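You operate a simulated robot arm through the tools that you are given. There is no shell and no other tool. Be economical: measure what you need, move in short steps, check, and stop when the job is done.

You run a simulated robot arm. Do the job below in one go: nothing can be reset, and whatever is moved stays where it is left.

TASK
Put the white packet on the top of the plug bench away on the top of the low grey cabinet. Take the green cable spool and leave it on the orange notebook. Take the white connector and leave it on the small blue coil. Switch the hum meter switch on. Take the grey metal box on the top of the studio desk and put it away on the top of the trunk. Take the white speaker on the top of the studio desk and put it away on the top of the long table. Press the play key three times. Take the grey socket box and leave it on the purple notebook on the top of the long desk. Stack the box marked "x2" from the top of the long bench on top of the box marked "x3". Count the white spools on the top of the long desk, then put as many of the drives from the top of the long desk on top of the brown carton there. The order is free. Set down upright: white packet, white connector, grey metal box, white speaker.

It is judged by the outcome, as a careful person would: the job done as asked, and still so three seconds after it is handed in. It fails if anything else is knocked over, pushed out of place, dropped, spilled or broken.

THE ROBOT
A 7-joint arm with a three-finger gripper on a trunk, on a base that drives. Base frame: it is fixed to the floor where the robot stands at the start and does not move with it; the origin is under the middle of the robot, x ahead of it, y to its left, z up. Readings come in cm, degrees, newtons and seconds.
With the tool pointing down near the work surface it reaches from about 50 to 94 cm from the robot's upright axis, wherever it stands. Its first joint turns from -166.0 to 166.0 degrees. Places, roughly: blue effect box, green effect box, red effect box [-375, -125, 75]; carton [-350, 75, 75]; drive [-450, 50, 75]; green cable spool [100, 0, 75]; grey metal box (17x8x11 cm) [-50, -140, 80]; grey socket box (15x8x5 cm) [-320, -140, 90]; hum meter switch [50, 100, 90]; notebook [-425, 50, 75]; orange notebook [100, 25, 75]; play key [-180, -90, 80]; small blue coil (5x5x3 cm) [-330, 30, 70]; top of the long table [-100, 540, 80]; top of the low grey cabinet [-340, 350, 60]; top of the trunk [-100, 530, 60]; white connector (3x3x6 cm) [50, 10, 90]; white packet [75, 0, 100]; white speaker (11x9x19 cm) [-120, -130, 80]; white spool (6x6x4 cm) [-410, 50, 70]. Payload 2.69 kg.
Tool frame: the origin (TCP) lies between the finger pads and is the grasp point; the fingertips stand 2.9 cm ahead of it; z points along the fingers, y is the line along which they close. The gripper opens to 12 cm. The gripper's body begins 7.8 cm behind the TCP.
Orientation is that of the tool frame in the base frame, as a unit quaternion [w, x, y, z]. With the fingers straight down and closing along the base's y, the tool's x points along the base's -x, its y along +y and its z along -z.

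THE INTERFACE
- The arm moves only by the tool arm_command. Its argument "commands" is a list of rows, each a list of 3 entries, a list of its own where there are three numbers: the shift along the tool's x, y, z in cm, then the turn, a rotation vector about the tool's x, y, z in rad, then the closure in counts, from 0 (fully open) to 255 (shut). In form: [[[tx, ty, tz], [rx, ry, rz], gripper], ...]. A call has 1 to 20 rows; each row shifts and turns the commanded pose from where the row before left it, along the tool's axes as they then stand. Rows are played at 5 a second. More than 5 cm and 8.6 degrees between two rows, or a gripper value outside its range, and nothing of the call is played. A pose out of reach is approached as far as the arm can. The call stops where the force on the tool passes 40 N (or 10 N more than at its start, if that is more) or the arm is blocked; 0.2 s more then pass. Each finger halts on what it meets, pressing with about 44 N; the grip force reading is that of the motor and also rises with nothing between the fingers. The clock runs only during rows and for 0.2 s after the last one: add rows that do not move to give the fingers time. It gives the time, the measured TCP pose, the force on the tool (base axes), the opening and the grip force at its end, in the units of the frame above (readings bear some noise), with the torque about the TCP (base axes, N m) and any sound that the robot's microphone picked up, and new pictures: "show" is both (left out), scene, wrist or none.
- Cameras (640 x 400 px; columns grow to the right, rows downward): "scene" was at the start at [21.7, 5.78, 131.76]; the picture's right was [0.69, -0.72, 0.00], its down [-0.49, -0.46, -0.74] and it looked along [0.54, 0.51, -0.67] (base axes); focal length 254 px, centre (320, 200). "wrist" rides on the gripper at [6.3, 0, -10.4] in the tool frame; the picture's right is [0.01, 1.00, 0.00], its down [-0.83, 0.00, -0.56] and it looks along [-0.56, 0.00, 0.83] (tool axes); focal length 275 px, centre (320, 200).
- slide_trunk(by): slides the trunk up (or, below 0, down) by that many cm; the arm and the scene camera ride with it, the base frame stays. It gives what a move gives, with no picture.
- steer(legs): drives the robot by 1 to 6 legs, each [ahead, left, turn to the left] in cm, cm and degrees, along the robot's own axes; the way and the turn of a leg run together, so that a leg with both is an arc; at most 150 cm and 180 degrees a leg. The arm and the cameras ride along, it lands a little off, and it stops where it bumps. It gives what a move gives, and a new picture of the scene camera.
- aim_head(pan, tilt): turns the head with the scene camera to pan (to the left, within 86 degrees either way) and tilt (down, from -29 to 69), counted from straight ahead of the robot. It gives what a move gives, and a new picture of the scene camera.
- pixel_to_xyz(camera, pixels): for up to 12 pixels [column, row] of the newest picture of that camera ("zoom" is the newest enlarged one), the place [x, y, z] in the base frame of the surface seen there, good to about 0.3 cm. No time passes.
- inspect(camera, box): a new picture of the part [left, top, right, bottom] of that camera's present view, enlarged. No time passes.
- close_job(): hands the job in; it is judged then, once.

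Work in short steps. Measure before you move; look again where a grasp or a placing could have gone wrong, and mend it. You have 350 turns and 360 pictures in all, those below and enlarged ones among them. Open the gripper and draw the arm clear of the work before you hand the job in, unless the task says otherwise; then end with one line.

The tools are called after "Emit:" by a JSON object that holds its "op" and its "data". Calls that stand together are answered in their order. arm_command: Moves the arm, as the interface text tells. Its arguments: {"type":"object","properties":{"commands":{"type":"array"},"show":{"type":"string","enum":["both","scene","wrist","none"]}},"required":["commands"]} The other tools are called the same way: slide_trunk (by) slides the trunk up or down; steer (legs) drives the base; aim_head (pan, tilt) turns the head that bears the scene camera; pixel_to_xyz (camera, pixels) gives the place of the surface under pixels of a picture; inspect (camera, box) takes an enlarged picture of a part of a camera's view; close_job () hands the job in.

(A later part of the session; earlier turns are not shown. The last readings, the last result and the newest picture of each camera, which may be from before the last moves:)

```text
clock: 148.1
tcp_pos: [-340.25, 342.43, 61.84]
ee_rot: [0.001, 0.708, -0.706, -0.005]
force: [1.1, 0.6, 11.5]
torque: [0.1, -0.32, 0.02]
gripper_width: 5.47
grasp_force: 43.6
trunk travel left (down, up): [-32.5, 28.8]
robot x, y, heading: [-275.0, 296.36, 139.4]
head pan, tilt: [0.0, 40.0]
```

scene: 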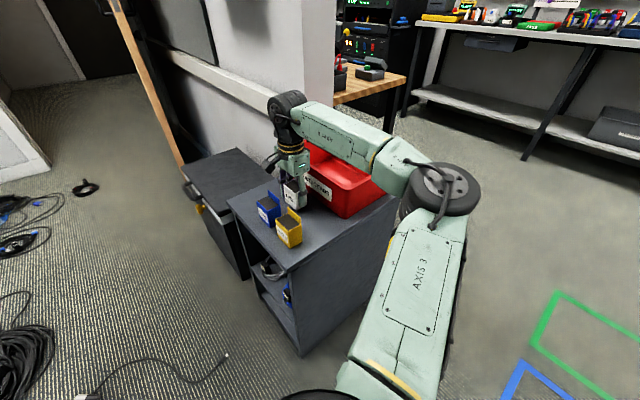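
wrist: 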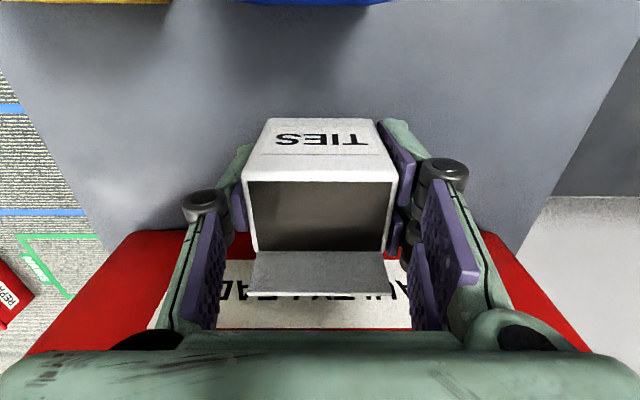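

Contact felt (11 N). I open and rise.

Emit:
{"op": "arm_command", "data": {"commands": [[[0, 0, 0], [0, 0, 0], 200], [[0, 0, 0], [0, 0, 0], 120], [[0, 0, 0], [0, 0, 0], 40], [[0, 0, 0], [0, 0, 0], 40], [[0, 0, 0], [0, 0, 0], 40], [[0, 0, 0], [0, 0, 0], 40], [[0, 0, -3], [0, 0, 0], 40], [[0, 0, -4], [0, 0, 0], 40], [[0, 0, -4], [0, 0, 0], 40], [[0, 0, -4], [0, 0, 0], 40], [[0, 0, -4], [0, 0, 0], 40], [[0, 0, -4], [0, 0, 0], 40], [[0, 0, 0], [0, 0, 0], 40]]}}

```text
clock: 150.9
tcp_pos: [-340.16, 342.41, 84.98]
ee_rot: [0.001, 0.708, -0.706, -0.003]
force: [0.8, 0.4, 0.2]
torque: [0.01, -0.05, 0.02]
gripper_width: 10.1
grasp_force: 0.0
trunk travel left (down, up): [-32.5, 28.8]
robot x, y, heading: [-274.83, 296.01, 139.9]
head pan, tilt: [0.0, 40.0]
```

scene: 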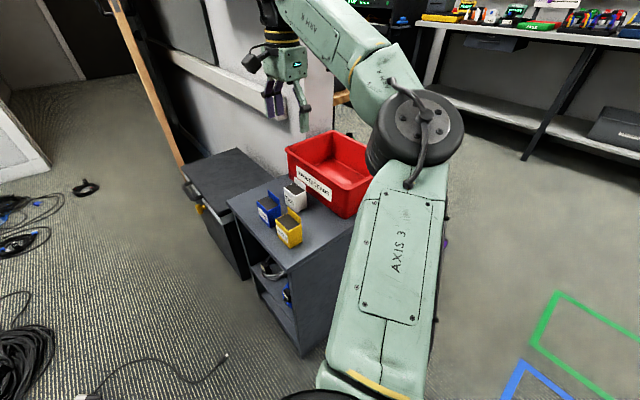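
wrist: 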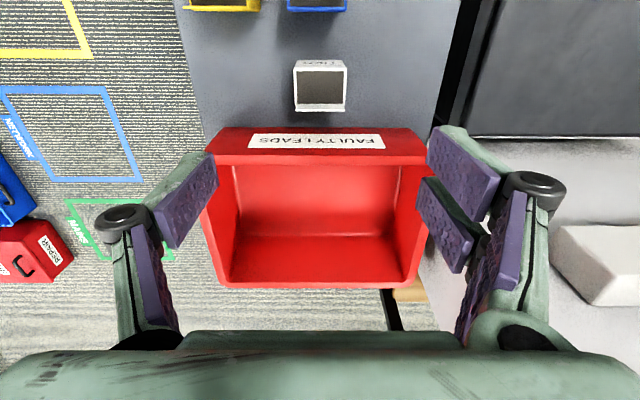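

The packet stands upright behind the others. I retract the arm, rotate back and raise the trunk.

Emit:
{"op": "arm_command", "data": {"commands": [[[4, -2.3, 0], [0, 0, 0], 40], [[4, -2.3, 0], [0, 0, 0], 40], [[4, -2.3, 0], [0, 0, 0], 40], [[4, -2.3, 0], [0, 0, 0], 40], [[4, -2.3, 0], [0, 0, 0], 40], [[4, -2.3, 0], [0, 0, 0], 40], [[4, -2.3, 0], [0, 0, 0], 40], [[4, -2.3, 0], [0, 0, 0], 40], [[1.4, 0, 0], [0, 0, -0.144], 0], [[0, 0, 0], [0, 0, -0.144], 0], [[0, 0, 0], [0, 0, -0.144], 0], [[0, 0, 0], [0, 0, -0.144], 0], [[0, 0, 0], [0, 0, -0.144], 0], [[0, 0, 0], [0, 0, -0.144], 0], [[0, 0, 0], [0, 0, 0], 0]], "show": "none"}}

Emit:
{"op": "slide_trunk", "data": {"by": 25}}

```text
clock: 154.1
tcp_pos: [-321.55, 309.07, 84.57]
ee_rot: [-0.001, 0.939, -0.344, -0.004]
force: [0.5, 0.0, -0.2]
torque: [0.0, -0.02, -0.03]
gripper_width: 12.03
grasp_force: 0.0
trunk travel left (down, up): [-32.5, 28.8]
robot x, y, heading: [-274.8, 295.73, 139.6]
head pan, tilt: [0.0, 40.0]
```

```text
clock: 156.7
tcp_pos: [-321.61, 309.01, 109.61]
ee_rot: [0.0, 0.939, -0.345, -0.004]
force: [0.3, 0.5, -0.3]
torque: [0.01, 0.03, 0.0]
gripper_width: 12.01
grasp_force: 0.0
trunk travel left (down, up): [-57.5, 3.8]
robot x, y, heading: [-274.73, 296.02, 139.8]
head pan, tilt: [0.0, 40.0]
```

Emit:
{"op": "steer", "data": {"legs": [[-131.5, -42.2, 0], [-131.5, -42.2, 0]]}}

Emit:
{"op": "aim_head", "data": {"pan": -40, "tilt": 20}}

Emit:
{"op": "inspect", "data": {"camera": "scene", "box": [200, 80, 500, 270]}}

```text
clock: 170.1
tcp_pos: [-67.03, 202.02, 109.47]
ee_rot: [0.001, 0.938, -0.346, -0.002]
force: [0.1, 0.1, 0.4]
torque: [0.01, -0.03, 0.01]
gripper_width: 12.0
grasp_force: 0.1
trunk travel left (down, up): [-57.5, 3.8]
robot x, y, heading: [-20.13, 189.1, 139.4]
head pan, tilt: [0.0, 40.0]
```

scene: 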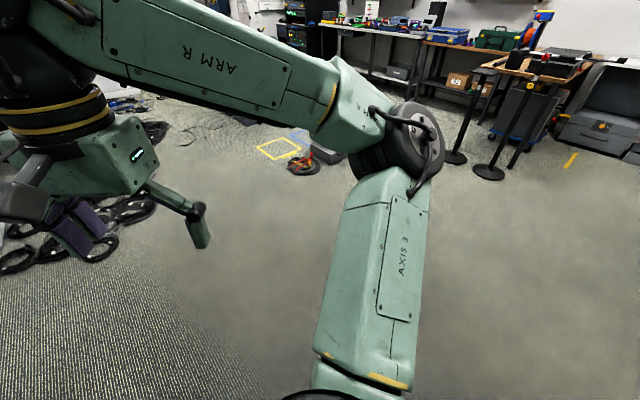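

```text
clock: 171.2
tcp_pos: [-67.07, 202.04, 109.64]
ee_rot: [0.0, 0.938, -0.345, -0.004]
force: [0.0, -0.4, -0.2]
torque: [-0.02, 0.01, 0.02]
gripper_width: 12.0
grasp_force: 0.1
trunk travel left (down, up): [-57.5, 3.8]
robot x, y, heading: [-20.48, 188.99, 139.5]
head pan, tilt: [-40.0, 20.0]
```

scene: 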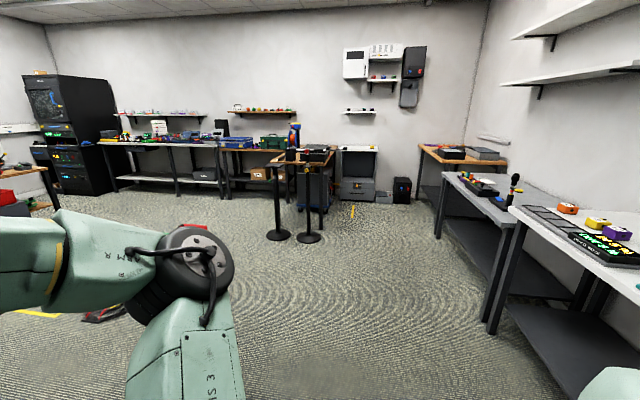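

```text
2.11 times, centred on (350, 175) of scene
```

zoom: 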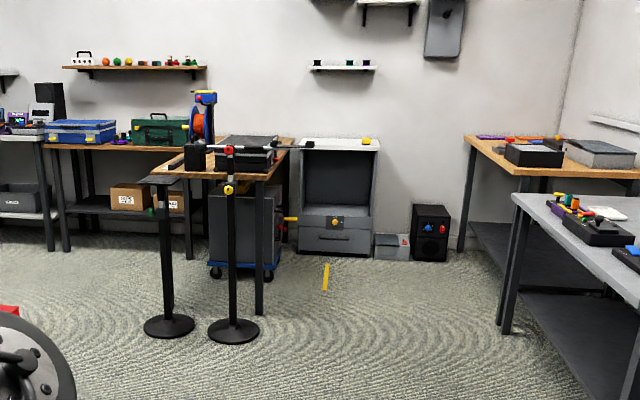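

Emit:
{"op": "pixel_to_xyz", "data": {"camera": "zoom", "pixels": [[240, 230], [235, 190], [255, 175], [160, 150], [230, 325], [170, 322], [258, 305], [335, 150], [270, 265], [70, 145], [155, 178], [265, 140]]}}

```text
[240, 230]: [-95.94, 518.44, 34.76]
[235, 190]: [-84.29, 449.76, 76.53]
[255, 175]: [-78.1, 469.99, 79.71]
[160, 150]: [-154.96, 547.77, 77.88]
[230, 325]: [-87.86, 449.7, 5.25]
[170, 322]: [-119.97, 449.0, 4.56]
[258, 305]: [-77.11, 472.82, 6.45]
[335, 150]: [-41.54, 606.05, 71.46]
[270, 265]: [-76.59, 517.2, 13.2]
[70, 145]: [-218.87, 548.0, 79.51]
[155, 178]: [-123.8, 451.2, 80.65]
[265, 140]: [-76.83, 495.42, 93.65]
```

The long table and its surroundings are noted for later. I return to the plug bench for the connector: turn to heading 0 and drive right along the aisle.

Emit:
{"op": "steer", "data": {"legs": [[0, 0, -139.4], [0, -92, 0], [0, -91, 0]]}}

Emit:
{"op": "aim_head", "data": {"pan": 5, "tilt": 45}}

```text
clock: 191.6
tcp_pos: [22.39, 26.27, 109.47]
ee_rot: [0.003, -0.001, 1.0, 0.001]
force: [0.0, -0.1, -0.3]
torque: [-0.01, 0.0, 0.0]
gripper_width: 11.99
grasp_force: 0.1
trunk travel left (down, up): [-57.5, 3.8]
robot x, y, heading: [-21.56, 5.93, 0.1]
head pan, tilt: [-40.0, 20.0]
```

scene: 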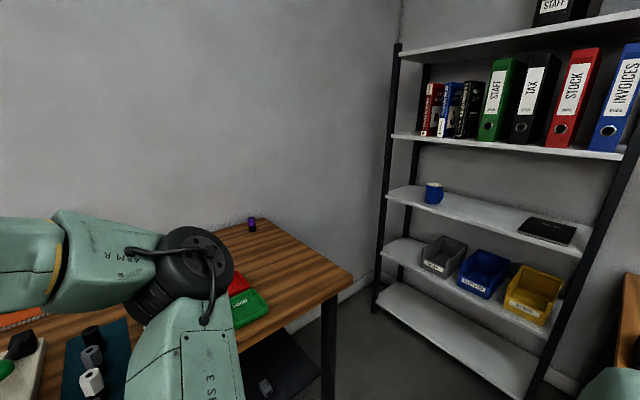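

```text
clock: 192.7
tcp_pos: [22.47, 26.13, 109.65]
ee_rot: [0.004, -0.001, 1.0, 0.001]
force: [0.4, -0.1, -1.2]
torque: [0.01, -0.01, -0.03]
gripper_width: 12.0
grasp_force: 0.1
trunk travel left (down, up): [-57.5, 3.8]
robot x, y, heading: [-21.45, 5.69, -0.0]
head pan, tilt: [5.0, 45.0]
```

scene: 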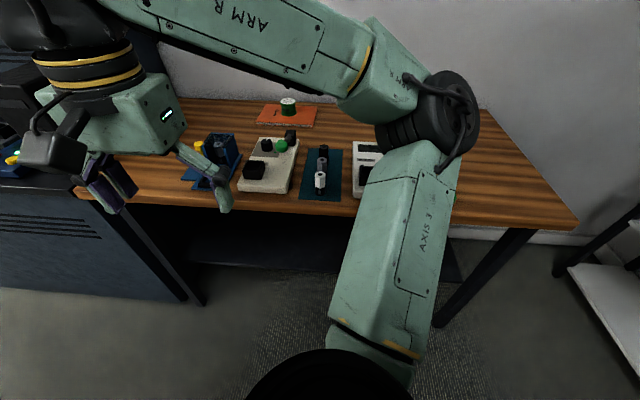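

I move the gripper above the white connector.

Emit:
{"op": "arm_command", "data": {"commands": [[[-4, -2.2, 0], [0, 0, 0], 0], [[-4, -2.2, 0], [0, 0, 0], 0], [[-4, -2.2, 0], [0, 0, 0], 0], [[-4, -2.2, 0], [0, 0, 0], 0], [[-4, -2.2, 0], [0, 0, 0], 0], [[-4, -2.2, 0], [0, 0, 0], 0], [[-4, -2, 0], [0, 0, 0], 0], [[0, 0, 4], [0, 0, 0], 100], [[0, 0, 0], [0, 0, 0], 100], [[0, 0, 0], [0, 0, 0], 100]]}}

Emit:
{"op": "inspect", "data": {"camera": "wrist", "box": [220, 40, 420, 165]}}

```text
clock: 194.9
tcp_pos: [50.44, 10.87, 105.75]
ee_rot: [0.003, -0.001, 1.0, 0.0]
force: [0.7, 0.6, 0.0]
torque: [-0.01, 0.0, 0.02]
gripper_width: 7.3
grasp_force: 0.0
trunk travel left (down, up): [-57.5, 3.8]
robot x, y, heading: [-21.3, 5.93, 0.2]
head pan, tilt: [5.0, 45.0]
```

scene: 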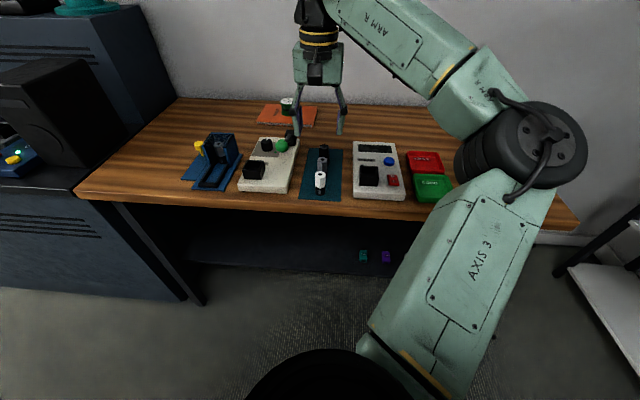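
wrist: 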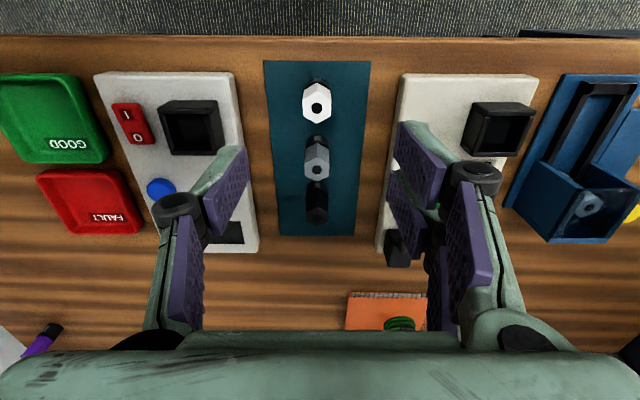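

```text
3.20 times, centred on (320, 102) of wrist
```

zoom: 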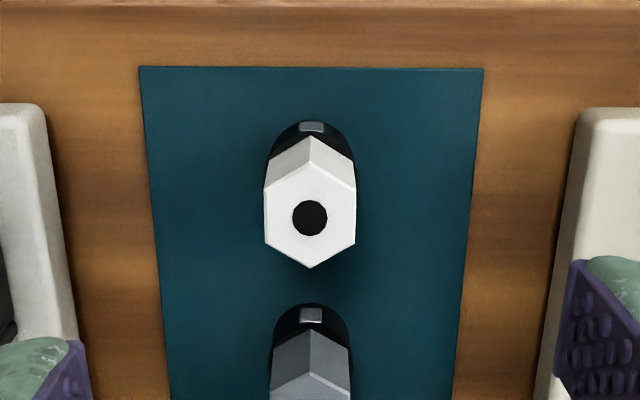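

Emit:
{"op": "pixel_to_xyz", "data": {"camera": "zoom", "pixels": [[335, 225], [290, 225], [310, 190], [310, 262], [268, 215], [353, 215], [310, 150], [310, 128], [220, 120], [310, 335], [310, 385]]}}

```text
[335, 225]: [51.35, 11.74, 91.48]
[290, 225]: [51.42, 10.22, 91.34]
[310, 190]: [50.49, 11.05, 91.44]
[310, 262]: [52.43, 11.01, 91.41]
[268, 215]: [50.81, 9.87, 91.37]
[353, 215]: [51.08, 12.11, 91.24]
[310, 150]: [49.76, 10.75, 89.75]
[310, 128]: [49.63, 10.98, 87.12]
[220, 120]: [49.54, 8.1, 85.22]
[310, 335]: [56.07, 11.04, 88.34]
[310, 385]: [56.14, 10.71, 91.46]
```

Connector centre (51.1, 11.0), flats facing y, top 91.4. I descend to z 89.4 and grip.

Emit:
{"op": "arm_command", "data": {"commands": [[[-0.6, 0.1, 4.5], [0, 0, 0], 100], [[0, 0, 4.5], [0, 0, 0], 100], [[0, 0, 4], [0, 0, 0], 100], [[0, 0, 2], [0, 0, 0], 100], [[0, 0, 1.4], [0, 0, 0], 100], [[0, 0, 0], [0, 0, 0], 100], [[0, 0, 0], [0, 0, 0], 255], [[0, 0, 0], [0, 0, 0], 255], [[0, 0, 0], [0, 0, 0], 255], [[0, 0, 0], [0, 0, 0], 255], [[0, 0, 0], [0, 0, 0], 255], [[0, 0, 0], [0, 0, 0], 255], [[0, 0, -0.3], [0, 0, 0], 255], [[0, 0, -0.6], [0, 0, 0], 255], [[0, 0, -1], [0, 0, 0], 255], [[0, 0, -1], [0, 0, 0], 255], [[0, 0, 0], [0, 0, 0], 255]]}}

```text
clock: 198.5
tcp_pos: [51.21, 11.23, 92.3]
ee_rot: [0.003, -0.001, 1.0, 0.001]
force: [-0.3, -0.1, -0.5]
torque: [0.0, 0.01, 0.03]
gripper_width: 2.69
grasp_force: 44.2
trunk travel left (down, up): [-57.5, 3.8]
robot x, y, heading: [-21.42, 5.84, -0.1]
head pan, tilt: [5.0, 45.0]
```

scene: 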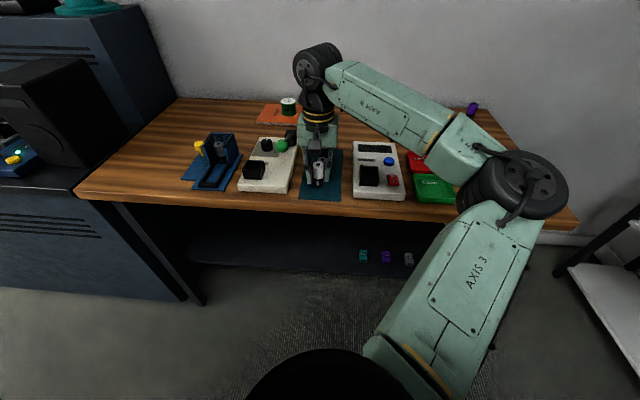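
wrist: 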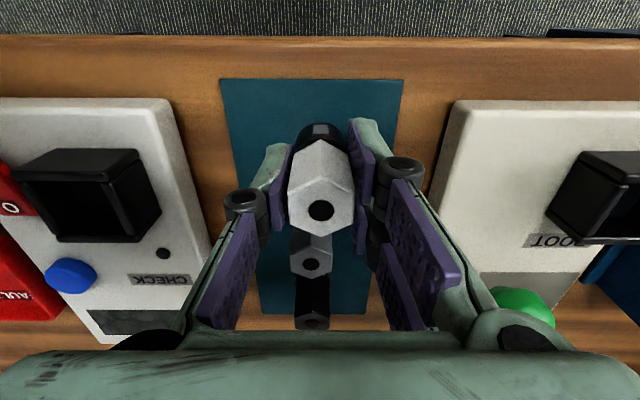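

Gripped and lifted. I raise and retract.

Emit:
{"op": "arm_command", "data": {"commands": [[[0, 0, -2.5], [0, 0, 0], 255], [[0, 0, -3], [0, 0, 0], 255], [[0, 0, -3], [0, 0, 0], 255], [[0, 0, -3], [0, 0, 0], 255], [[0, 0, -3], [0, 0, 0], 255], [[2, 1, -2.5], [0, 0, 0], 255], [[3, 1.5, 0], [0, 0, 0], 255], [[3, 1.5, 0], [0, 0, 0], 255], [[3, 1.5, 0], [0, 0, 0], 255], [[3, 1.5, 0], [0, 0, 0], 255], [[3, 1.5, 0], [0, 0, 0], 255], [[3, 1.5, 0], [0, 0, 0], 255], [[3, 1.5, 0], [0, 0, 0], 255], [[3, 1.5, 0], [0, 0, 0], 255], [[2.6, 1.5, 0], [0, 0, 0], 255], [[0, 0, 0], [0, 0, 0], 255]], "show": "wrist"}}

```text
clock: 201.9
tcp_pos: [22.4, 25.54, 109.02]
ee_rot: [0.004, -0.001, 1.0, 0.001]
force: [-0.5, -0.1, -1.4]
torque: [0.0, 0.01, 0.0]
gripper_width: 2.66
grasp_force: 44.7
trunk travel left (down, up): [-57.5, 3.8]
robot x, y, heading: [-21.48, 5.48, 0.2]
head pan, tilt: [5.0, 45.0]
```

wrist: 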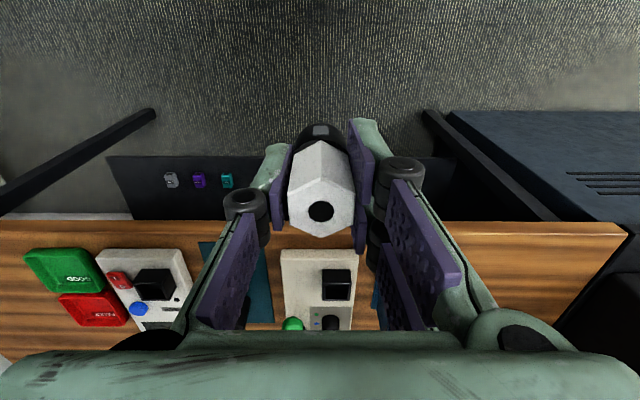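

I turn to face west and look at the route.

Emit:
{"op": "steer", "data": {"legs": [[0, 0, 180]]}}

Emit:
{"op": "aim_head", "data": {"pan": 0, "tilt": 22}}

Emit:
{"op": "aim_head", "data": {"pan": 50, "tilt": 25}}

```text
clock: 210.0
tcp_pos: [-64.56, -15.72, 109.06]
ee_rot: [0.001, 1.0, 0.021, -0.003]
force: [-0.9, -1.0, -1.4]
torque: [0.03, 0.01, -0.03]
gripper_width: 2.69
grasp_force: 43.8
trunk travel left (down, up): [-57.5, 3.8]
robot x, y, heading: [-21.6, 6.06, -177.6]
head pan, tilt: [5.0, 45.0]
```

scene: 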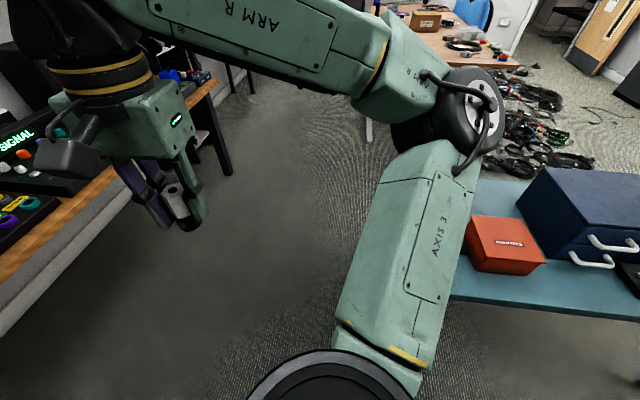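

```text
clock: 210.8
tcp_pos: [-64.54, -15.75, 109.19]
ee_rot: [0.001, 1.0, 0.021, -0.003]
force: [-0.3, -0.1, -1.8]
torque: [-0.01, 0.01, 0.01]
gripper_width: 2.67
grasp_force: 43.7
trunk travel left (down, up): [-57.5, 3.8]
robot x, y, heading: [-21.3, 6.03, -177.8]
head pan, tilt: [0.0, 22.0]
```

scene: 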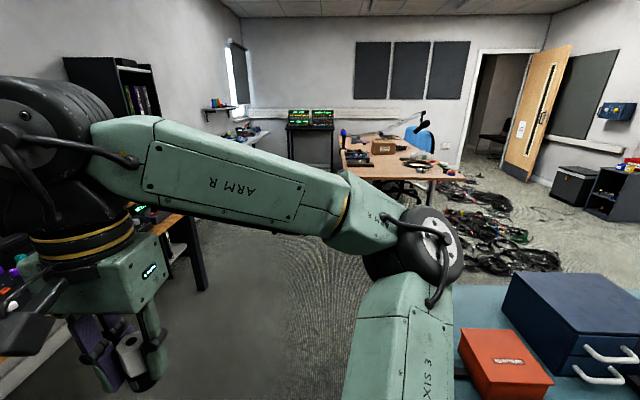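

```text
clock: 212.0
tcp_pos: [-64.52, -15.83, 109.02]
ee_rot: [0.001, 1.0, 0.022, -0.003]
force: [-0.1, 0.1, -0.3]
torque: [0.04, -0.05, -0.01]
gripper_width: 2.67
grasp_force: 43.7
trunk travel left (down, up): [-57.5, 3.8]
robot x, y, heading: [-21.47, 5.67, -177.6]
head pan, tilt: [50.0, 25.0]
```

scene: 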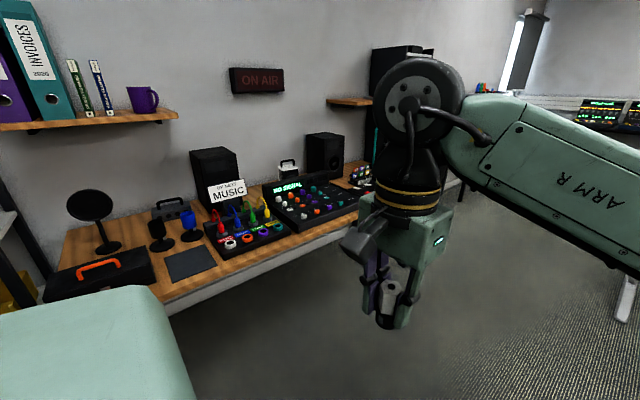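

Emit:
{"op": "pixel_to_xyz", "data": {"camera": "scene", "pixels": [[200, 295], [300, 243], [350, 215], [460, 210], [180, 200], [288, 168], [80, 200]]}}

Emit:
{"op": "aim_head", "data": {"pan": -8, "tilt": 38}}

```text
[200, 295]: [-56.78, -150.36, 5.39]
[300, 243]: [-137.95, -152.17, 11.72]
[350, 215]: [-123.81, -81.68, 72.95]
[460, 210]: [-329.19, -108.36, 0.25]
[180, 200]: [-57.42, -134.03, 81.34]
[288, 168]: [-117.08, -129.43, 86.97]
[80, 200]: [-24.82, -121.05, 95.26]
```

```text
clock: 213.3
tcp_pos: [-64.63, -15.77, 109.02]
ee_rot: [0.001, 1.0, 0.021, -0.004]
force: [0.5, -0.2, -0.6]
torque: [0.05, 0.01, -0.02]
gripper_width: 2.66
grasp_force: 44.2
trunk travel left (down, up): [-57.5, 3.8]
robot x, y, heading: [-21.69, 5.79, -177.6]
head pan, tilt: [-8.0, 38.0]
```

scene: 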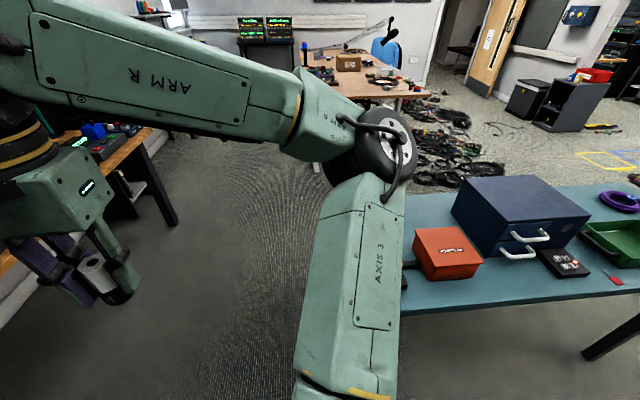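

Emit:
{"op": "pixel_to_xyz", "data": {"camera": "scene", "pixels": [[415, 200], [410, 305], [418, 285], [420, 97], [380, 95], [300, 80], [178, 222], [130, 155], [425, 180], [240, 200], [150, 130]]}}

```text
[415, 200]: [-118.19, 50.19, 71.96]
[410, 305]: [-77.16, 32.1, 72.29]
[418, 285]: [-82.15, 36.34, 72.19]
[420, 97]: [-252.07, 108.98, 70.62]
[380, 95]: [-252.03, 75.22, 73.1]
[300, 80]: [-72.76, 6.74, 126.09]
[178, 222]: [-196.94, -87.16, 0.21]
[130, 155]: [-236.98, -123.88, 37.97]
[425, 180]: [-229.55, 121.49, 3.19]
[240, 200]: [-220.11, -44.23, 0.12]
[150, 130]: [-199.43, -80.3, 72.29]
```

Passage between studio desk (front y −81) and blue table is clear; I go along y≈−30 to x≈−240.

Emit:
{"op": "steer", "data": {"legs": [[0, 36, -2.4], [110, 0, 0], [100, 0, 0]]}}

Emit:
{"op": "aim_head", "data": {"pan": -10, "tilt": 28}}

Emit:
{"op": "aim_head", "data": {"pan": 35, "tilt": 25}}

```text
clock: 226.7
tcp_pos: [-274.46, -49.11, 109.03]
ee_rot: [0.002, 1.0, 0.001, -0.004]
force: [0.8, -0.1, -0.7]
torque: [0.02, -0.02, 0.01]
gripper_width: 2.69
grasp_force: 43.6
trunk travel left (down, up): [-57.5, 3.8]
robot x, y, heading: [-230.42, -29.45, 179.9]
head pan, tilt: [-8.0, 38.0]
```

scene: 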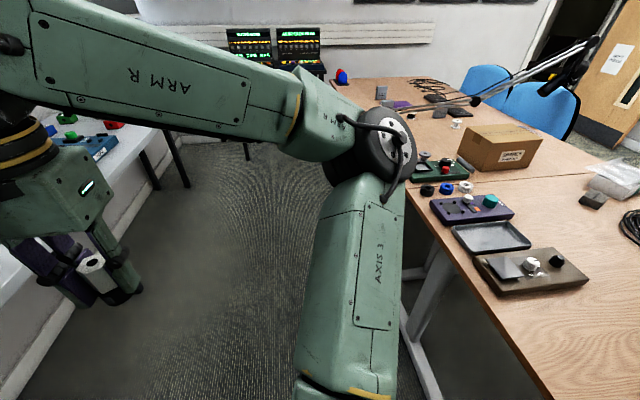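

```text
clock: 227.4
tcp_pos: [-274.46, -49.14, 109.07]
ee_rot: [0.0, 1.0, 0.001, -0.003]
force: [0.5, -0.1, -0.8]
torque: [-0.02, 0.03, 0.02]
gripper_width: 2.69
grasp_force: 44.1
trunk travel left (down, up): [-57.5, 3.8]
robot x, y, heading: [-230.23, -29.38, 180.0]
head pan, tilt: [-10.0, 28.0]
```

scene: 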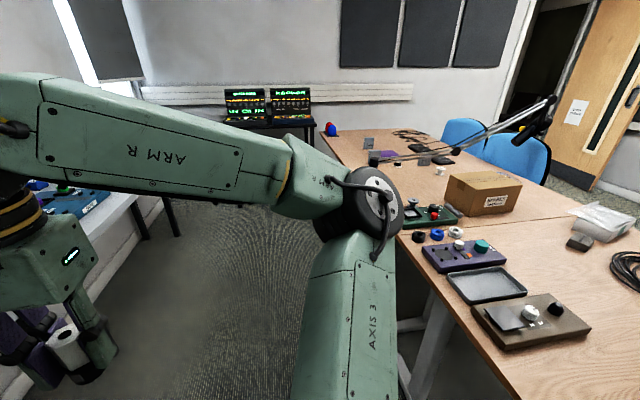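

```text
clock: 228.5
tcp_pos: [-274.46, -49.29, 109.06]
ee_rot: [0.0, 1.0, 0.0, -0.003]
force: [-0.4, -0.1, -0.8]
torque: [0.02, 0.02, -0.01]
gripper_width: 2.65
grasp_force: 44.7
trunk travel left (down, up): [-57.5, 3.8]
robot x, y, heading: [-230.15, -29.36, 179.8]
head pan, tilt: [35.0, 25.0]
```

scene: 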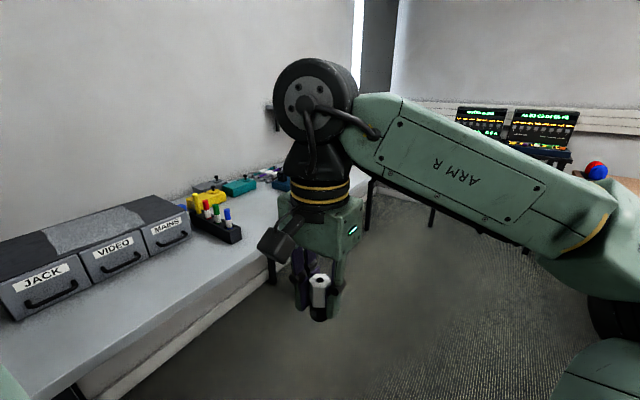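

Emit:
{"op": "aim_head", "data": {"pan": -25, "tilt": 35}}

Emit:
{"op": "inspect", "data": {"camera": "scene", "box": [220, 90, 440, 240]}}

```text
clock: 229.8
tcp_pos: [-274.4, -49.21, 108.92]
ee_rot: [0.001, 1.0, 0.0, -0.004]
force: [0.3, 0.0, 0.4]
torque: [-0.04, 0.03, -0.03]
gripper_width: 2.69
grasp_force: 44.0
trunk travel left (down, up): [-57.5, 3.8]
robot x, y, heading: [-230.31, -29.66, 180.1]
head pan, tilt: [-25.0, 35.0]
```

scene: 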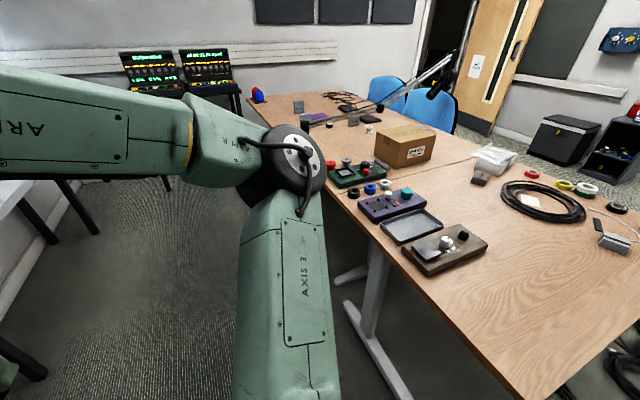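

```text
2.67 times, centred on (330, 165) of scene
```

zoom: 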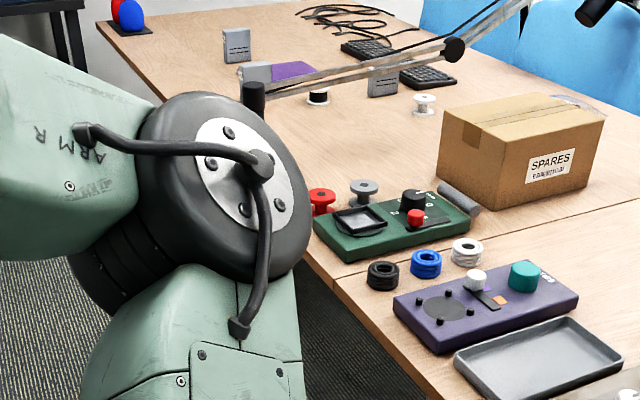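

Emit:
{"op": "pixel_to_xyz", "data": {"camera": "zoom", "pixels": [[426, 255], [412, 268], [426, 275], [467, 243], [383, 268], [440, 262], [470, 110], [422, 105], [318, 97], [383, 85], [236, 45], [365, 320]]}}

```text
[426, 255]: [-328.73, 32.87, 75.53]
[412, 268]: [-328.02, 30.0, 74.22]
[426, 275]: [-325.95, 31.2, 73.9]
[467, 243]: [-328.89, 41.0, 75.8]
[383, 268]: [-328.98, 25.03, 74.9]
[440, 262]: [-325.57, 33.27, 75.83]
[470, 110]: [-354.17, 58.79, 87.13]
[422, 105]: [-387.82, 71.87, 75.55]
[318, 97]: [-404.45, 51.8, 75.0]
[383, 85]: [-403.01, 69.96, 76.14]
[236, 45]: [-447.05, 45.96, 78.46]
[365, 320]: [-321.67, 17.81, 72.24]
```

The blue coil is at about (−328, 32.5), top 75.8, between black and white coils. I drive ahead 58 cm and turn to face the desk.

Emit:
{"op": "steer", "data": {"legs": [[62, 0, 0], [0, 0, -90]]}}

Emit:
{"op": "aim_head", "data": {"pan": -15, "tilt": 45}}

```text
clock: 237.2
tcp_pos: [-312.14, 14.78, 109.13]
ee_rot: [0.002, -0.705, 0.709, 0.004]
force: [-0.2, -0.4, -1.7]
torque: [-0.01, -0.03, -0.01]
gripper_width: 2.69
grasp_force: 43.4
trunk travel left (down, up): [-57.5, 3.8]
robot x, y, heading: [-292.69, -29.48, 89.5]
head pan, tilt: [-25.0, 35.0]
```

scene: 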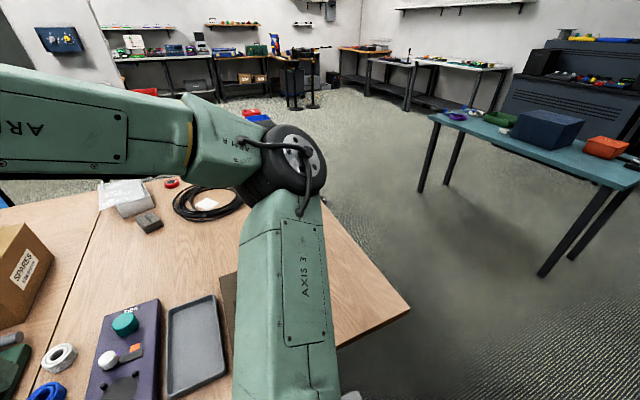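

```text
clock: 238.0
tcp_pos: [-312.09, 14.75, 109.0]
ee_rot: [0.001, -0.705, 0.709, 0.003]
force: [-0.1, -0.3, -1.4]
torque: [-0.02, 0.03, 0.01]
gripper_width: 2.66
grasp_force: 43.9
trunk travel left (down, up): [-57.5, 3.8]
robot x, y, heading: [-292.26, -29.49, 89.1]
head pan, tilt: [-15.0, 45.0]
```

scene: 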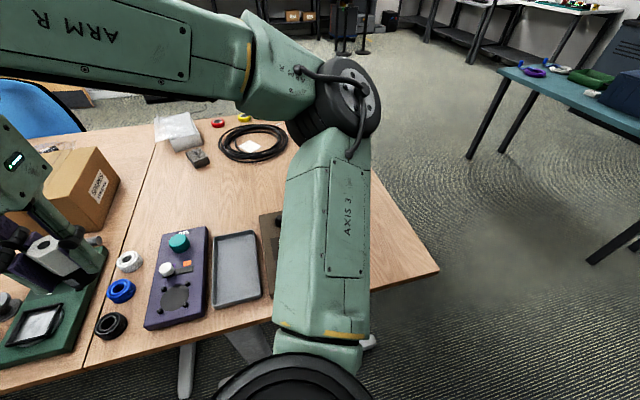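

Emit:
{"op": "inspect", "data": {"camera": "scene", "box": [70, 230, 200, 350]}}

Emit:
{"op": "inspect", "data": {"camera": "wrist", "box": [0, 0, 640, 400]}}

```text
3.33 times, centred on (135, 290) of scene
```

zoom: 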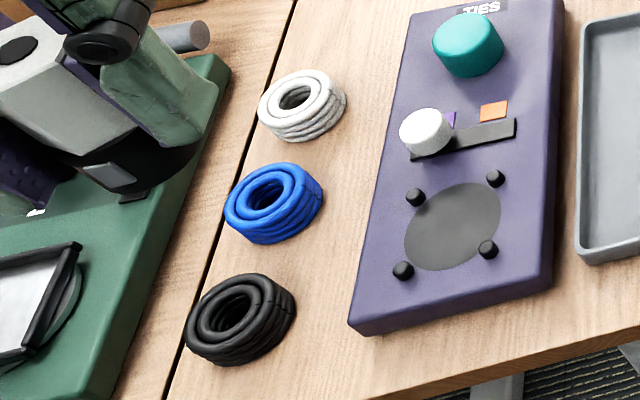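

```text
1.00 times, centred on (320, 200) of wrist (not enlarged: the box is as wide or as high as the picture)
```

zoom: 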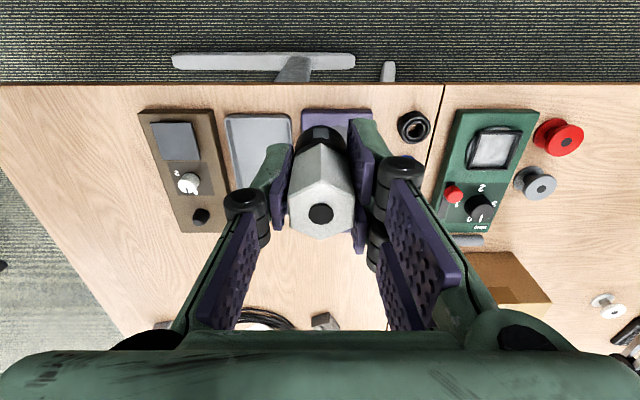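

Emit:
{"op": "pixel_to_xyz", "data": {"camera": "scene", "pixels": [[108.5, 291.5], [112.5, 296], [119, 289], [125.5, 281], [129, 286], [122, 281.5], [115, 283.5], [122.5, 294]]}}

```text
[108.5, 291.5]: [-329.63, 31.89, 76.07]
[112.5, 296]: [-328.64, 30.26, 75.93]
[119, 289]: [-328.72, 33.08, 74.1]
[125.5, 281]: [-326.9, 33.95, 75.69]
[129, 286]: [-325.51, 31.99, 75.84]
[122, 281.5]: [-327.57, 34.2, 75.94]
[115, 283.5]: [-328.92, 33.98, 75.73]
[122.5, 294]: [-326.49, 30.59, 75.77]
```

Coil centre ≈ (−327.6, 32.2), top ≈ 76. I move above it.

Emit:
{"op": "arm_command", "data": {"commands": [[[-2, 1.8, 0], [0, 0, 0], 255], [[-2.2, 1.97, 0], [0, 0, 0], 255], [[-2.2, 1.97, 0], [0, 0, 0], 255], [[-2.2, 1.97, 0], [0, 0, 0], 255], [[-2.2, 1.97, 0], [0, 0, 0], 255], [[-2.2, 1.97, 0], [0, 0, 0], 255], [[-2.2, 1.97, 0], [0, 0, 0], 255], [[-2.36, 1.98, 0], [0, 0, 0], 255], [[0, 0, 3], [0, 0, 0], 255], [[0, 0, 3], [0, 0, 0], 255], [[0, 0, 3], [0, 0, 0], 255], [[0, 0, 3], [0, 0, 0], 255], [[0, 0, 0], [0, 0, 0], 255]]}}

```text
clock: 240.8
tcp_pos: [-327.69, 32.49, 97.12]
ee_rot: [0.002, -0.705, 0.709, 0.004]
force: [0.1, -0.5, -0.4]
torque: [-0.03, 0.01, -0.02]
gripper_width: 2.69
grasp_force: 43.8
trunk travel left (down, up): [-57.5, 3.8]
robot x, y, heading: [-292.6, -29.55, 89.6]
head pan, tilt: [-15.0, 45.0]
```

scene: 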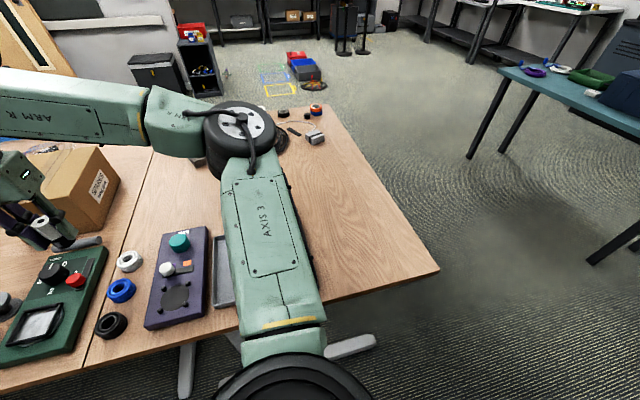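
wrist: 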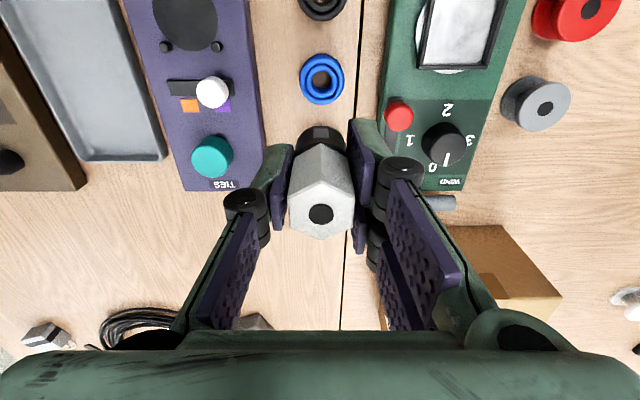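

Emit:
{"op": "pixel_to_xyz", "data": {"camera": "wrist", "pixels": [[305, 78], [338, 78], [321, 59], [321, 98], [302, 80], [342, 80], [321, 56], [321, 101], [321, 135]]}}

```text
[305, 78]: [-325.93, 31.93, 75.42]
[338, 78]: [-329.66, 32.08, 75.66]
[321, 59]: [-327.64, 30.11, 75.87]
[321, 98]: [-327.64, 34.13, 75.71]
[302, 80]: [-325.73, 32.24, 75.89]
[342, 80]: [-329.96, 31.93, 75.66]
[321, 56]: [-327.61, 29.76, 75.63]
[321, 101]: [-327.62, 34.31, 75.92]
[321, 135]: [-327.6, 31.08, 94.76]
```

Centre refined: (−327.8, 32.05). I shift by 0.4 cm and lower to just above the coil.

Emit:
{"op": "arm_command", "data": {"commands": [[[0.4, 0.1, 2], [0, 0, 0], 255], [[0, 0, 3], [0, 0, 0], 255], [[0, 0, 3], [0, 0, 0], 255], [[0, 0, 3], [0, 0, 0], 255], [[0, 0, 2.5], [0, 0, 0], 255], [[0, 0, 1.5], [0, 0, 0], 255], [[0, 0, 1], [0, 0, 0], 255], [[0, 0, 0.5], [0, 0, 0], 255], [[0, 0, 0], [0, 0, 0], 255]]}}

```text
clock: 242.8
tcp_pos: [-327.93, 32.21, 80.84]
ee_rot: [0.002, -0.705, 0.709, 0.003]
force: [0.8, -0.2, 0.0]
torque: [-0.01, 0.04, 0.01]
gripper_width: 2.68
grasp_force: 44.0
trunk travel left (down, up): [-57.5, 3.8]
robot x, y, heading: [-292.5, -29.31, 89.7]
head pan, tilt: [-15.0, 45.0]
```

scene: 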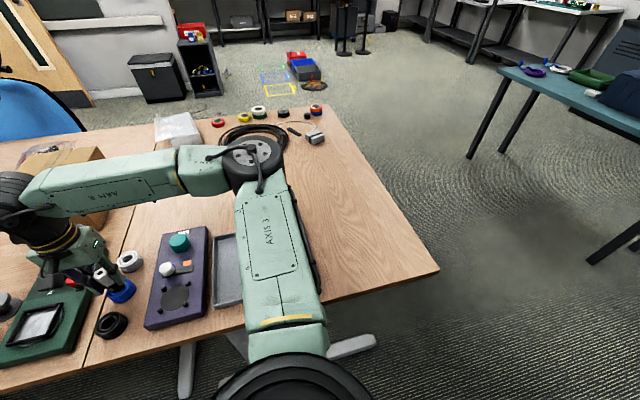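
wrist: 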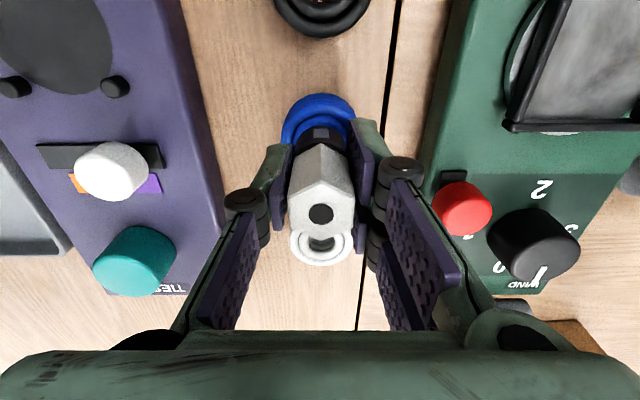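

Aligned over the blue coil. I lower by small steps until contact.

Emit:
{"op": "arm_command", "data": {"commands": [[[0, 0, 0.4], [0, 0, 0], 255], [[0, 0, 0.2], [0, 0, 0], 255], [[0, 0, 0.1], [0, 0, 0], 255], [[0, 0, 0], [0, 0, 0], 255]], "show": "none"}}

```text
clock: 243.8
tcp_pos: [-327.82, 32.18, 80.03]
ee_rot: [0.002, -0.706, 0.709, 0.003]
force: [-0.3, 0.6, -0.7]
torque: [-0.01, 0.01, -0.02]
gripper_width: 2.71
grasp_force: 43.5
trunk travel left (down, up): [-57.5, 3.8]
robot x, y, heading: [-292.44, -29.64, 89.7]
head pan, tilt: [-15.0, 45.0]
```

Emit:
{"op": "arm_command", "data": {"commands": [[[0, 0, 0.15], [0, 0, 0], 255], [[0, 0, 0.1], [0, 0, 0], 255], [[0, 0, 0], [0, 0, 0], 255]], "show": "none"}}

```text
clock: 244.6
tcp_pos: [-327.88, 32.08, 79.86]
ee_rot: [0.002, -0.705, 0.709, 0.005]
force: [-0.8, 1.4, 14.3]
torque: [0.05, -0.05, 0.03]
gripper_width: 2.67
grasp_force: 44.0
trunk travel left (down, up): [-57.5, 3.8]
robot x, y, heading: [-292.71, -29.32, 89.5]
head pan, tilt: [-15.0, 45.0]
```

Contact. I relieve slightly, open to about 5 cm, and rise straight up.

Emit:
{"op": "arm_command", "data": {"commands": [[[0, 0, -0.1], [0, 0, 0], 255], [[0, 0, 0], [0, 0, 0], 220], [[0, 0, 0], [0, 0, 0], 180], [[0, 0, 0], [0, 0, 0], 150], [[0, 0, 0], [0, 0, 0], 150], [[0, 0, 0], [0, 0, 0], 150], [[0, 0, -1], [0, 0, 0], 150], [[0, 0, -2], [0, 0, 0], 150], [[0, 0, -3], [0, 0, 0], 150], [[0, 0, -4], [0, 0, 0], 150], [[0, 0, -4], [0, 0, 0], 150], [[0, 0, -4], [0, 0, 0], 150], [[0, 0, -4], [0, 0, 0], 150], [[0, 0, 0], [0, 0, 0], 150]]}}

```text
clock: 247.6
tcp_pos: [-327.81, 32.08, 101.86]
ee_rot: [0.002, -0.705, 0.709, 0.004]
force: [0.8, 1.0, -0.1]
torque: [0.01, 0.06, 0.01]
gripper_width: 4.95
grasp_force: 0.0
trunk travel left (down, up): [-57.5, 3.8]
robot x, y, heading: [-292.81, -29.53, 89.6]
head pan, tilt: [-15.0, 45.0]
```

scene: 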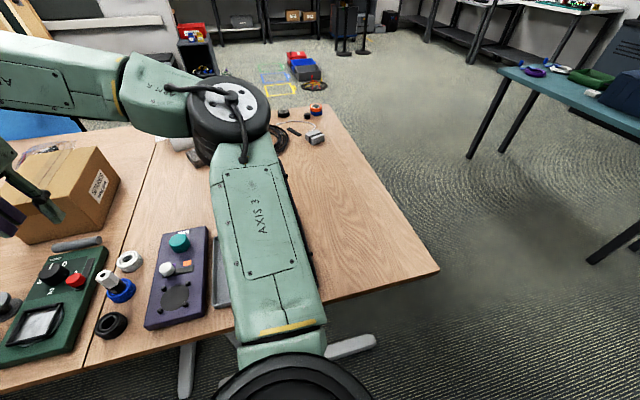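
wrist: 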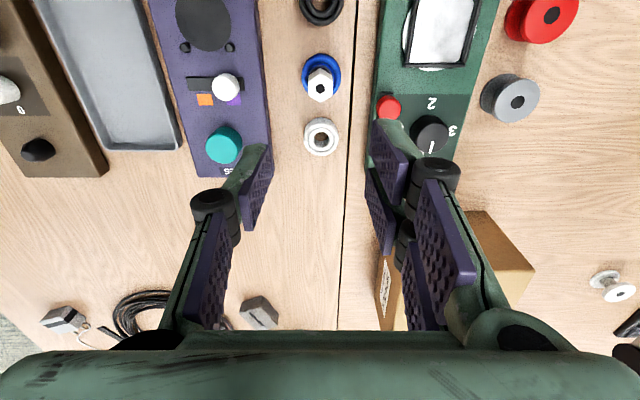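

The connector stands on the coil. I retract and shift left (west) to view the rest of the long desk.

Emit:
{"op": "arm_command", "data": {"commands": [[[2, -1.8, -3.5], [0, 0, 0], 100], [[3, -2.7, -2], [0, 0, 0], 0], [[3, -2.7, -1.7], [0, 0, 0], 0], [[3, -2.7, 0], [0, 0, 0], 0], [[3, -2.7, 0], [0, 0, 0], 0], [[3, -2.7, 0], [0, 0, 0], 0], [[0, 0, 0], [0, 0, 0], 0]], "show": "none"}}

Emit:
{"op": "steer", "data": {"legs": [[0, 60, 0]]}}

Emit:
{"op": "aim_head", "data": {"pan": 45, "tilt": 35}}

```text
clock: 249.2
tcp_pos: [-312.46, 14.88, 108.95]
ee_rot: [0.001, -0.705, 0.709, 0.003]
force: [0.1, -0.7, -0.7]
torque: [-0.01, -0.01, 0.02]
gripper_width: 11.97
grasp_force: 0.1
trunk travel left (down, up): [-57.5, 3.8]
robot x, y, heading: [-292.76, -29.37, 89.6]
head pan, tilt: [-15.0, 45.0]
```

```text
clock: 254.3
tcp_pos: [-372.56, 15.17, 108.93]
ee_rot: [0.002, -0.706, 0.708, 0.003]
force: [-0.6, 0.3, -0.4]
torque: [0.04, 0.0, 0.01]
gripper_width: 12.01
grasp_force: 0.2
trunk travel left (down, up): [-57.5, 3.8]
robot x, y, heading: [-353.14, -29.1, 89.6]
head pan, tilt: [-15.0, 45.0]
```

scene: 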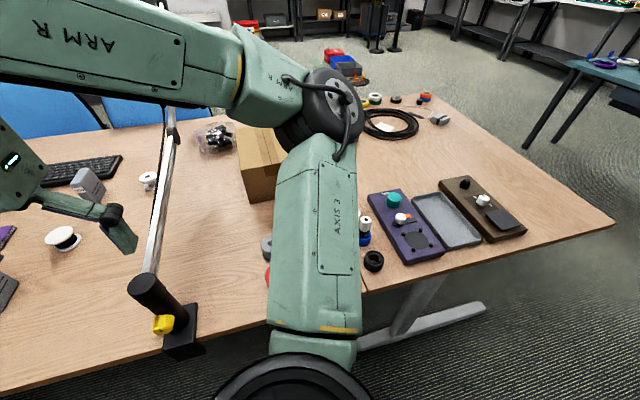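

```text
clock: 255.6
tcp_pos: [-372.63, 15.14, 109.09]
ee_rot: [0.001, -0.706, 0.708, 0.003]
force: [0.7, -0.3, 0.1]
torque: [0.0, 0.01, -0.03]
gripper_width: 12.01
grasp_force: 0.0
trunk travel left (down, up): [-57.5, 3.8]
robot x, y, heading: [-352.74, -29.31, 89.7]
head pan, tilt: [45.0, 35.0]
```

scene: 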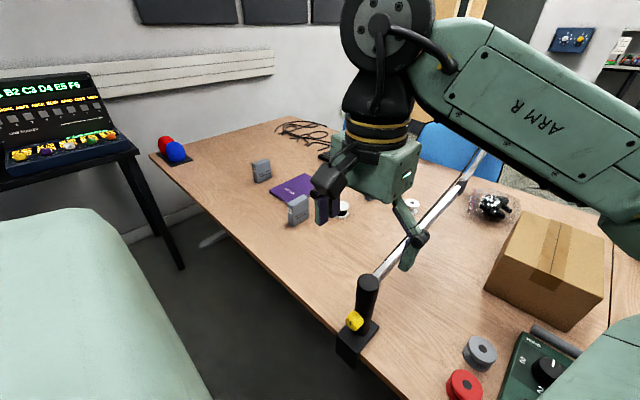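

A boom arm is clamped on the desk. I measure it and zoom on the desk's far part.

Emit:
{"op": "pixel_to_xyz", "data": {"camera": "scene", "pixels": [[368, 283], [370, 320], [400, 257], [440, 215], [475, 165], [355, 320], [262, 165], [298, 205], [292, 188], [412, 204], [342, 210], [170, 150]]}}

Emit:
{"op": "inspect", "data": {"camera": "scene", "box": [140, 100, 440, 290]}}

Emit:
{"op": "inspect", "data": {"camera": "wrist", "box": [0, 0, 640, 400]}}

```text
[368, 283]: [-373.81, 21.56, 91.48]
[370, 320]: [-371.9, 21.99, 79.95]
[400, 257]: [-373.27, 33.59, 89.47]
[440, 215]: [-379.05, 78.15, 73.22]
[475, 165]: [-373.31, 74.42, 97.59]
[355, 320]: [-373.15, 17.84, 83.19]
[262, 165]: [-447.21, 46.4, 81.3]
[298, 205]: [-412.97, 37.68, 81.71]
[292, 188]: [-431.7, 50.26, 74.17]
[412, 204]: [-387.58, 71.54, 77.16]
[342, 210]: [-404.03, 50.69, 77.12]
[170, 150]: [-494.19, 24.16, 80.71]
```

```text
2.11 times, centred on (290, 195) of scene
```

zoom: 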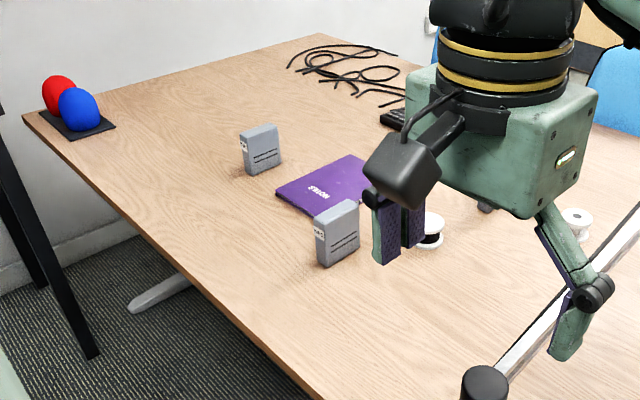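

```text
1.00 times, centred on (320, 200) of wrist (not enlarged: the box is as wide or as high as the picture)
```

zoom: 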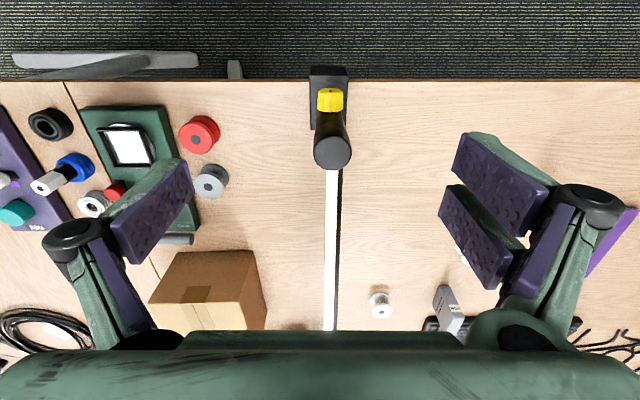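

Emit:
{"op": "pixel_to_xyz", "data": {"camera": "scene", "pixels": [[180, 265], [135, 155], [20, 160], [225, 240], [400, 390]]}}

Emit:
{"op": "steer", "data": {"legs": [[0, 45, 0]]}}

Emit:
{"op": "aim_head", "data": {"pan": 8, "tilt": 40}}

```text
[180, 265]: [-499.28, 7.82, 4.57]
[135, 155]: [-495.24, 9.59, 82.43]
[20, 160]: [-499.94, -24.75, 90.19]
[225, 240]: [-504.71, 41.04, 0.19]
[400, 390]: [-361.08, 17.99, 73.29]
```

```text
clock: 259.6
tcp_pos: [-417.95, 15.35, 108.92]
ee_rot: [0.002, -0.707, 0.707, 0.004]
force: [-0.6, -0.6, 0.1]
torque: [-0.03, -0.03, 0.0]
gripper_width: 12.0
grasp_force: 0.0
trunk travel left (down, up): [-57.5, 3.8]
robot x, y, heading: [-397.69, -28.81, 89.8]
head pan, tilt: [45.0, 35.0]
```

scene: 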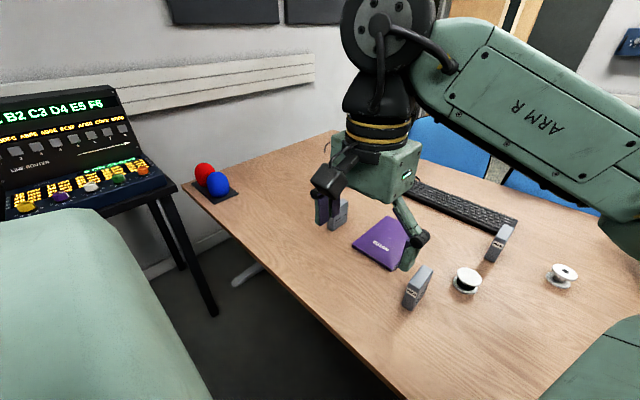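

```text
clock: 260.7
tcp_pos: [-417.84, 15.34, 108.93]
ee_rot: [0.002, -0.707, 0.707, 0.003]
force: [-0.1, -0.7, -0.1]
torque: [-0.01, -0.01, 0.01]
gripper_width: 12.0
grasp_force: 0.0
trunk travel left (down, up): [-57.5, 3.8]
robot x, y, heading: [-397.89, -28.67, 89.8]
head pan, tilt: [8.0, 40.0]
```

scene: 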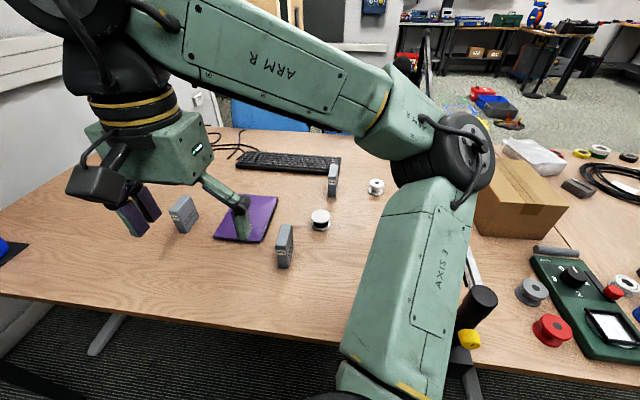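

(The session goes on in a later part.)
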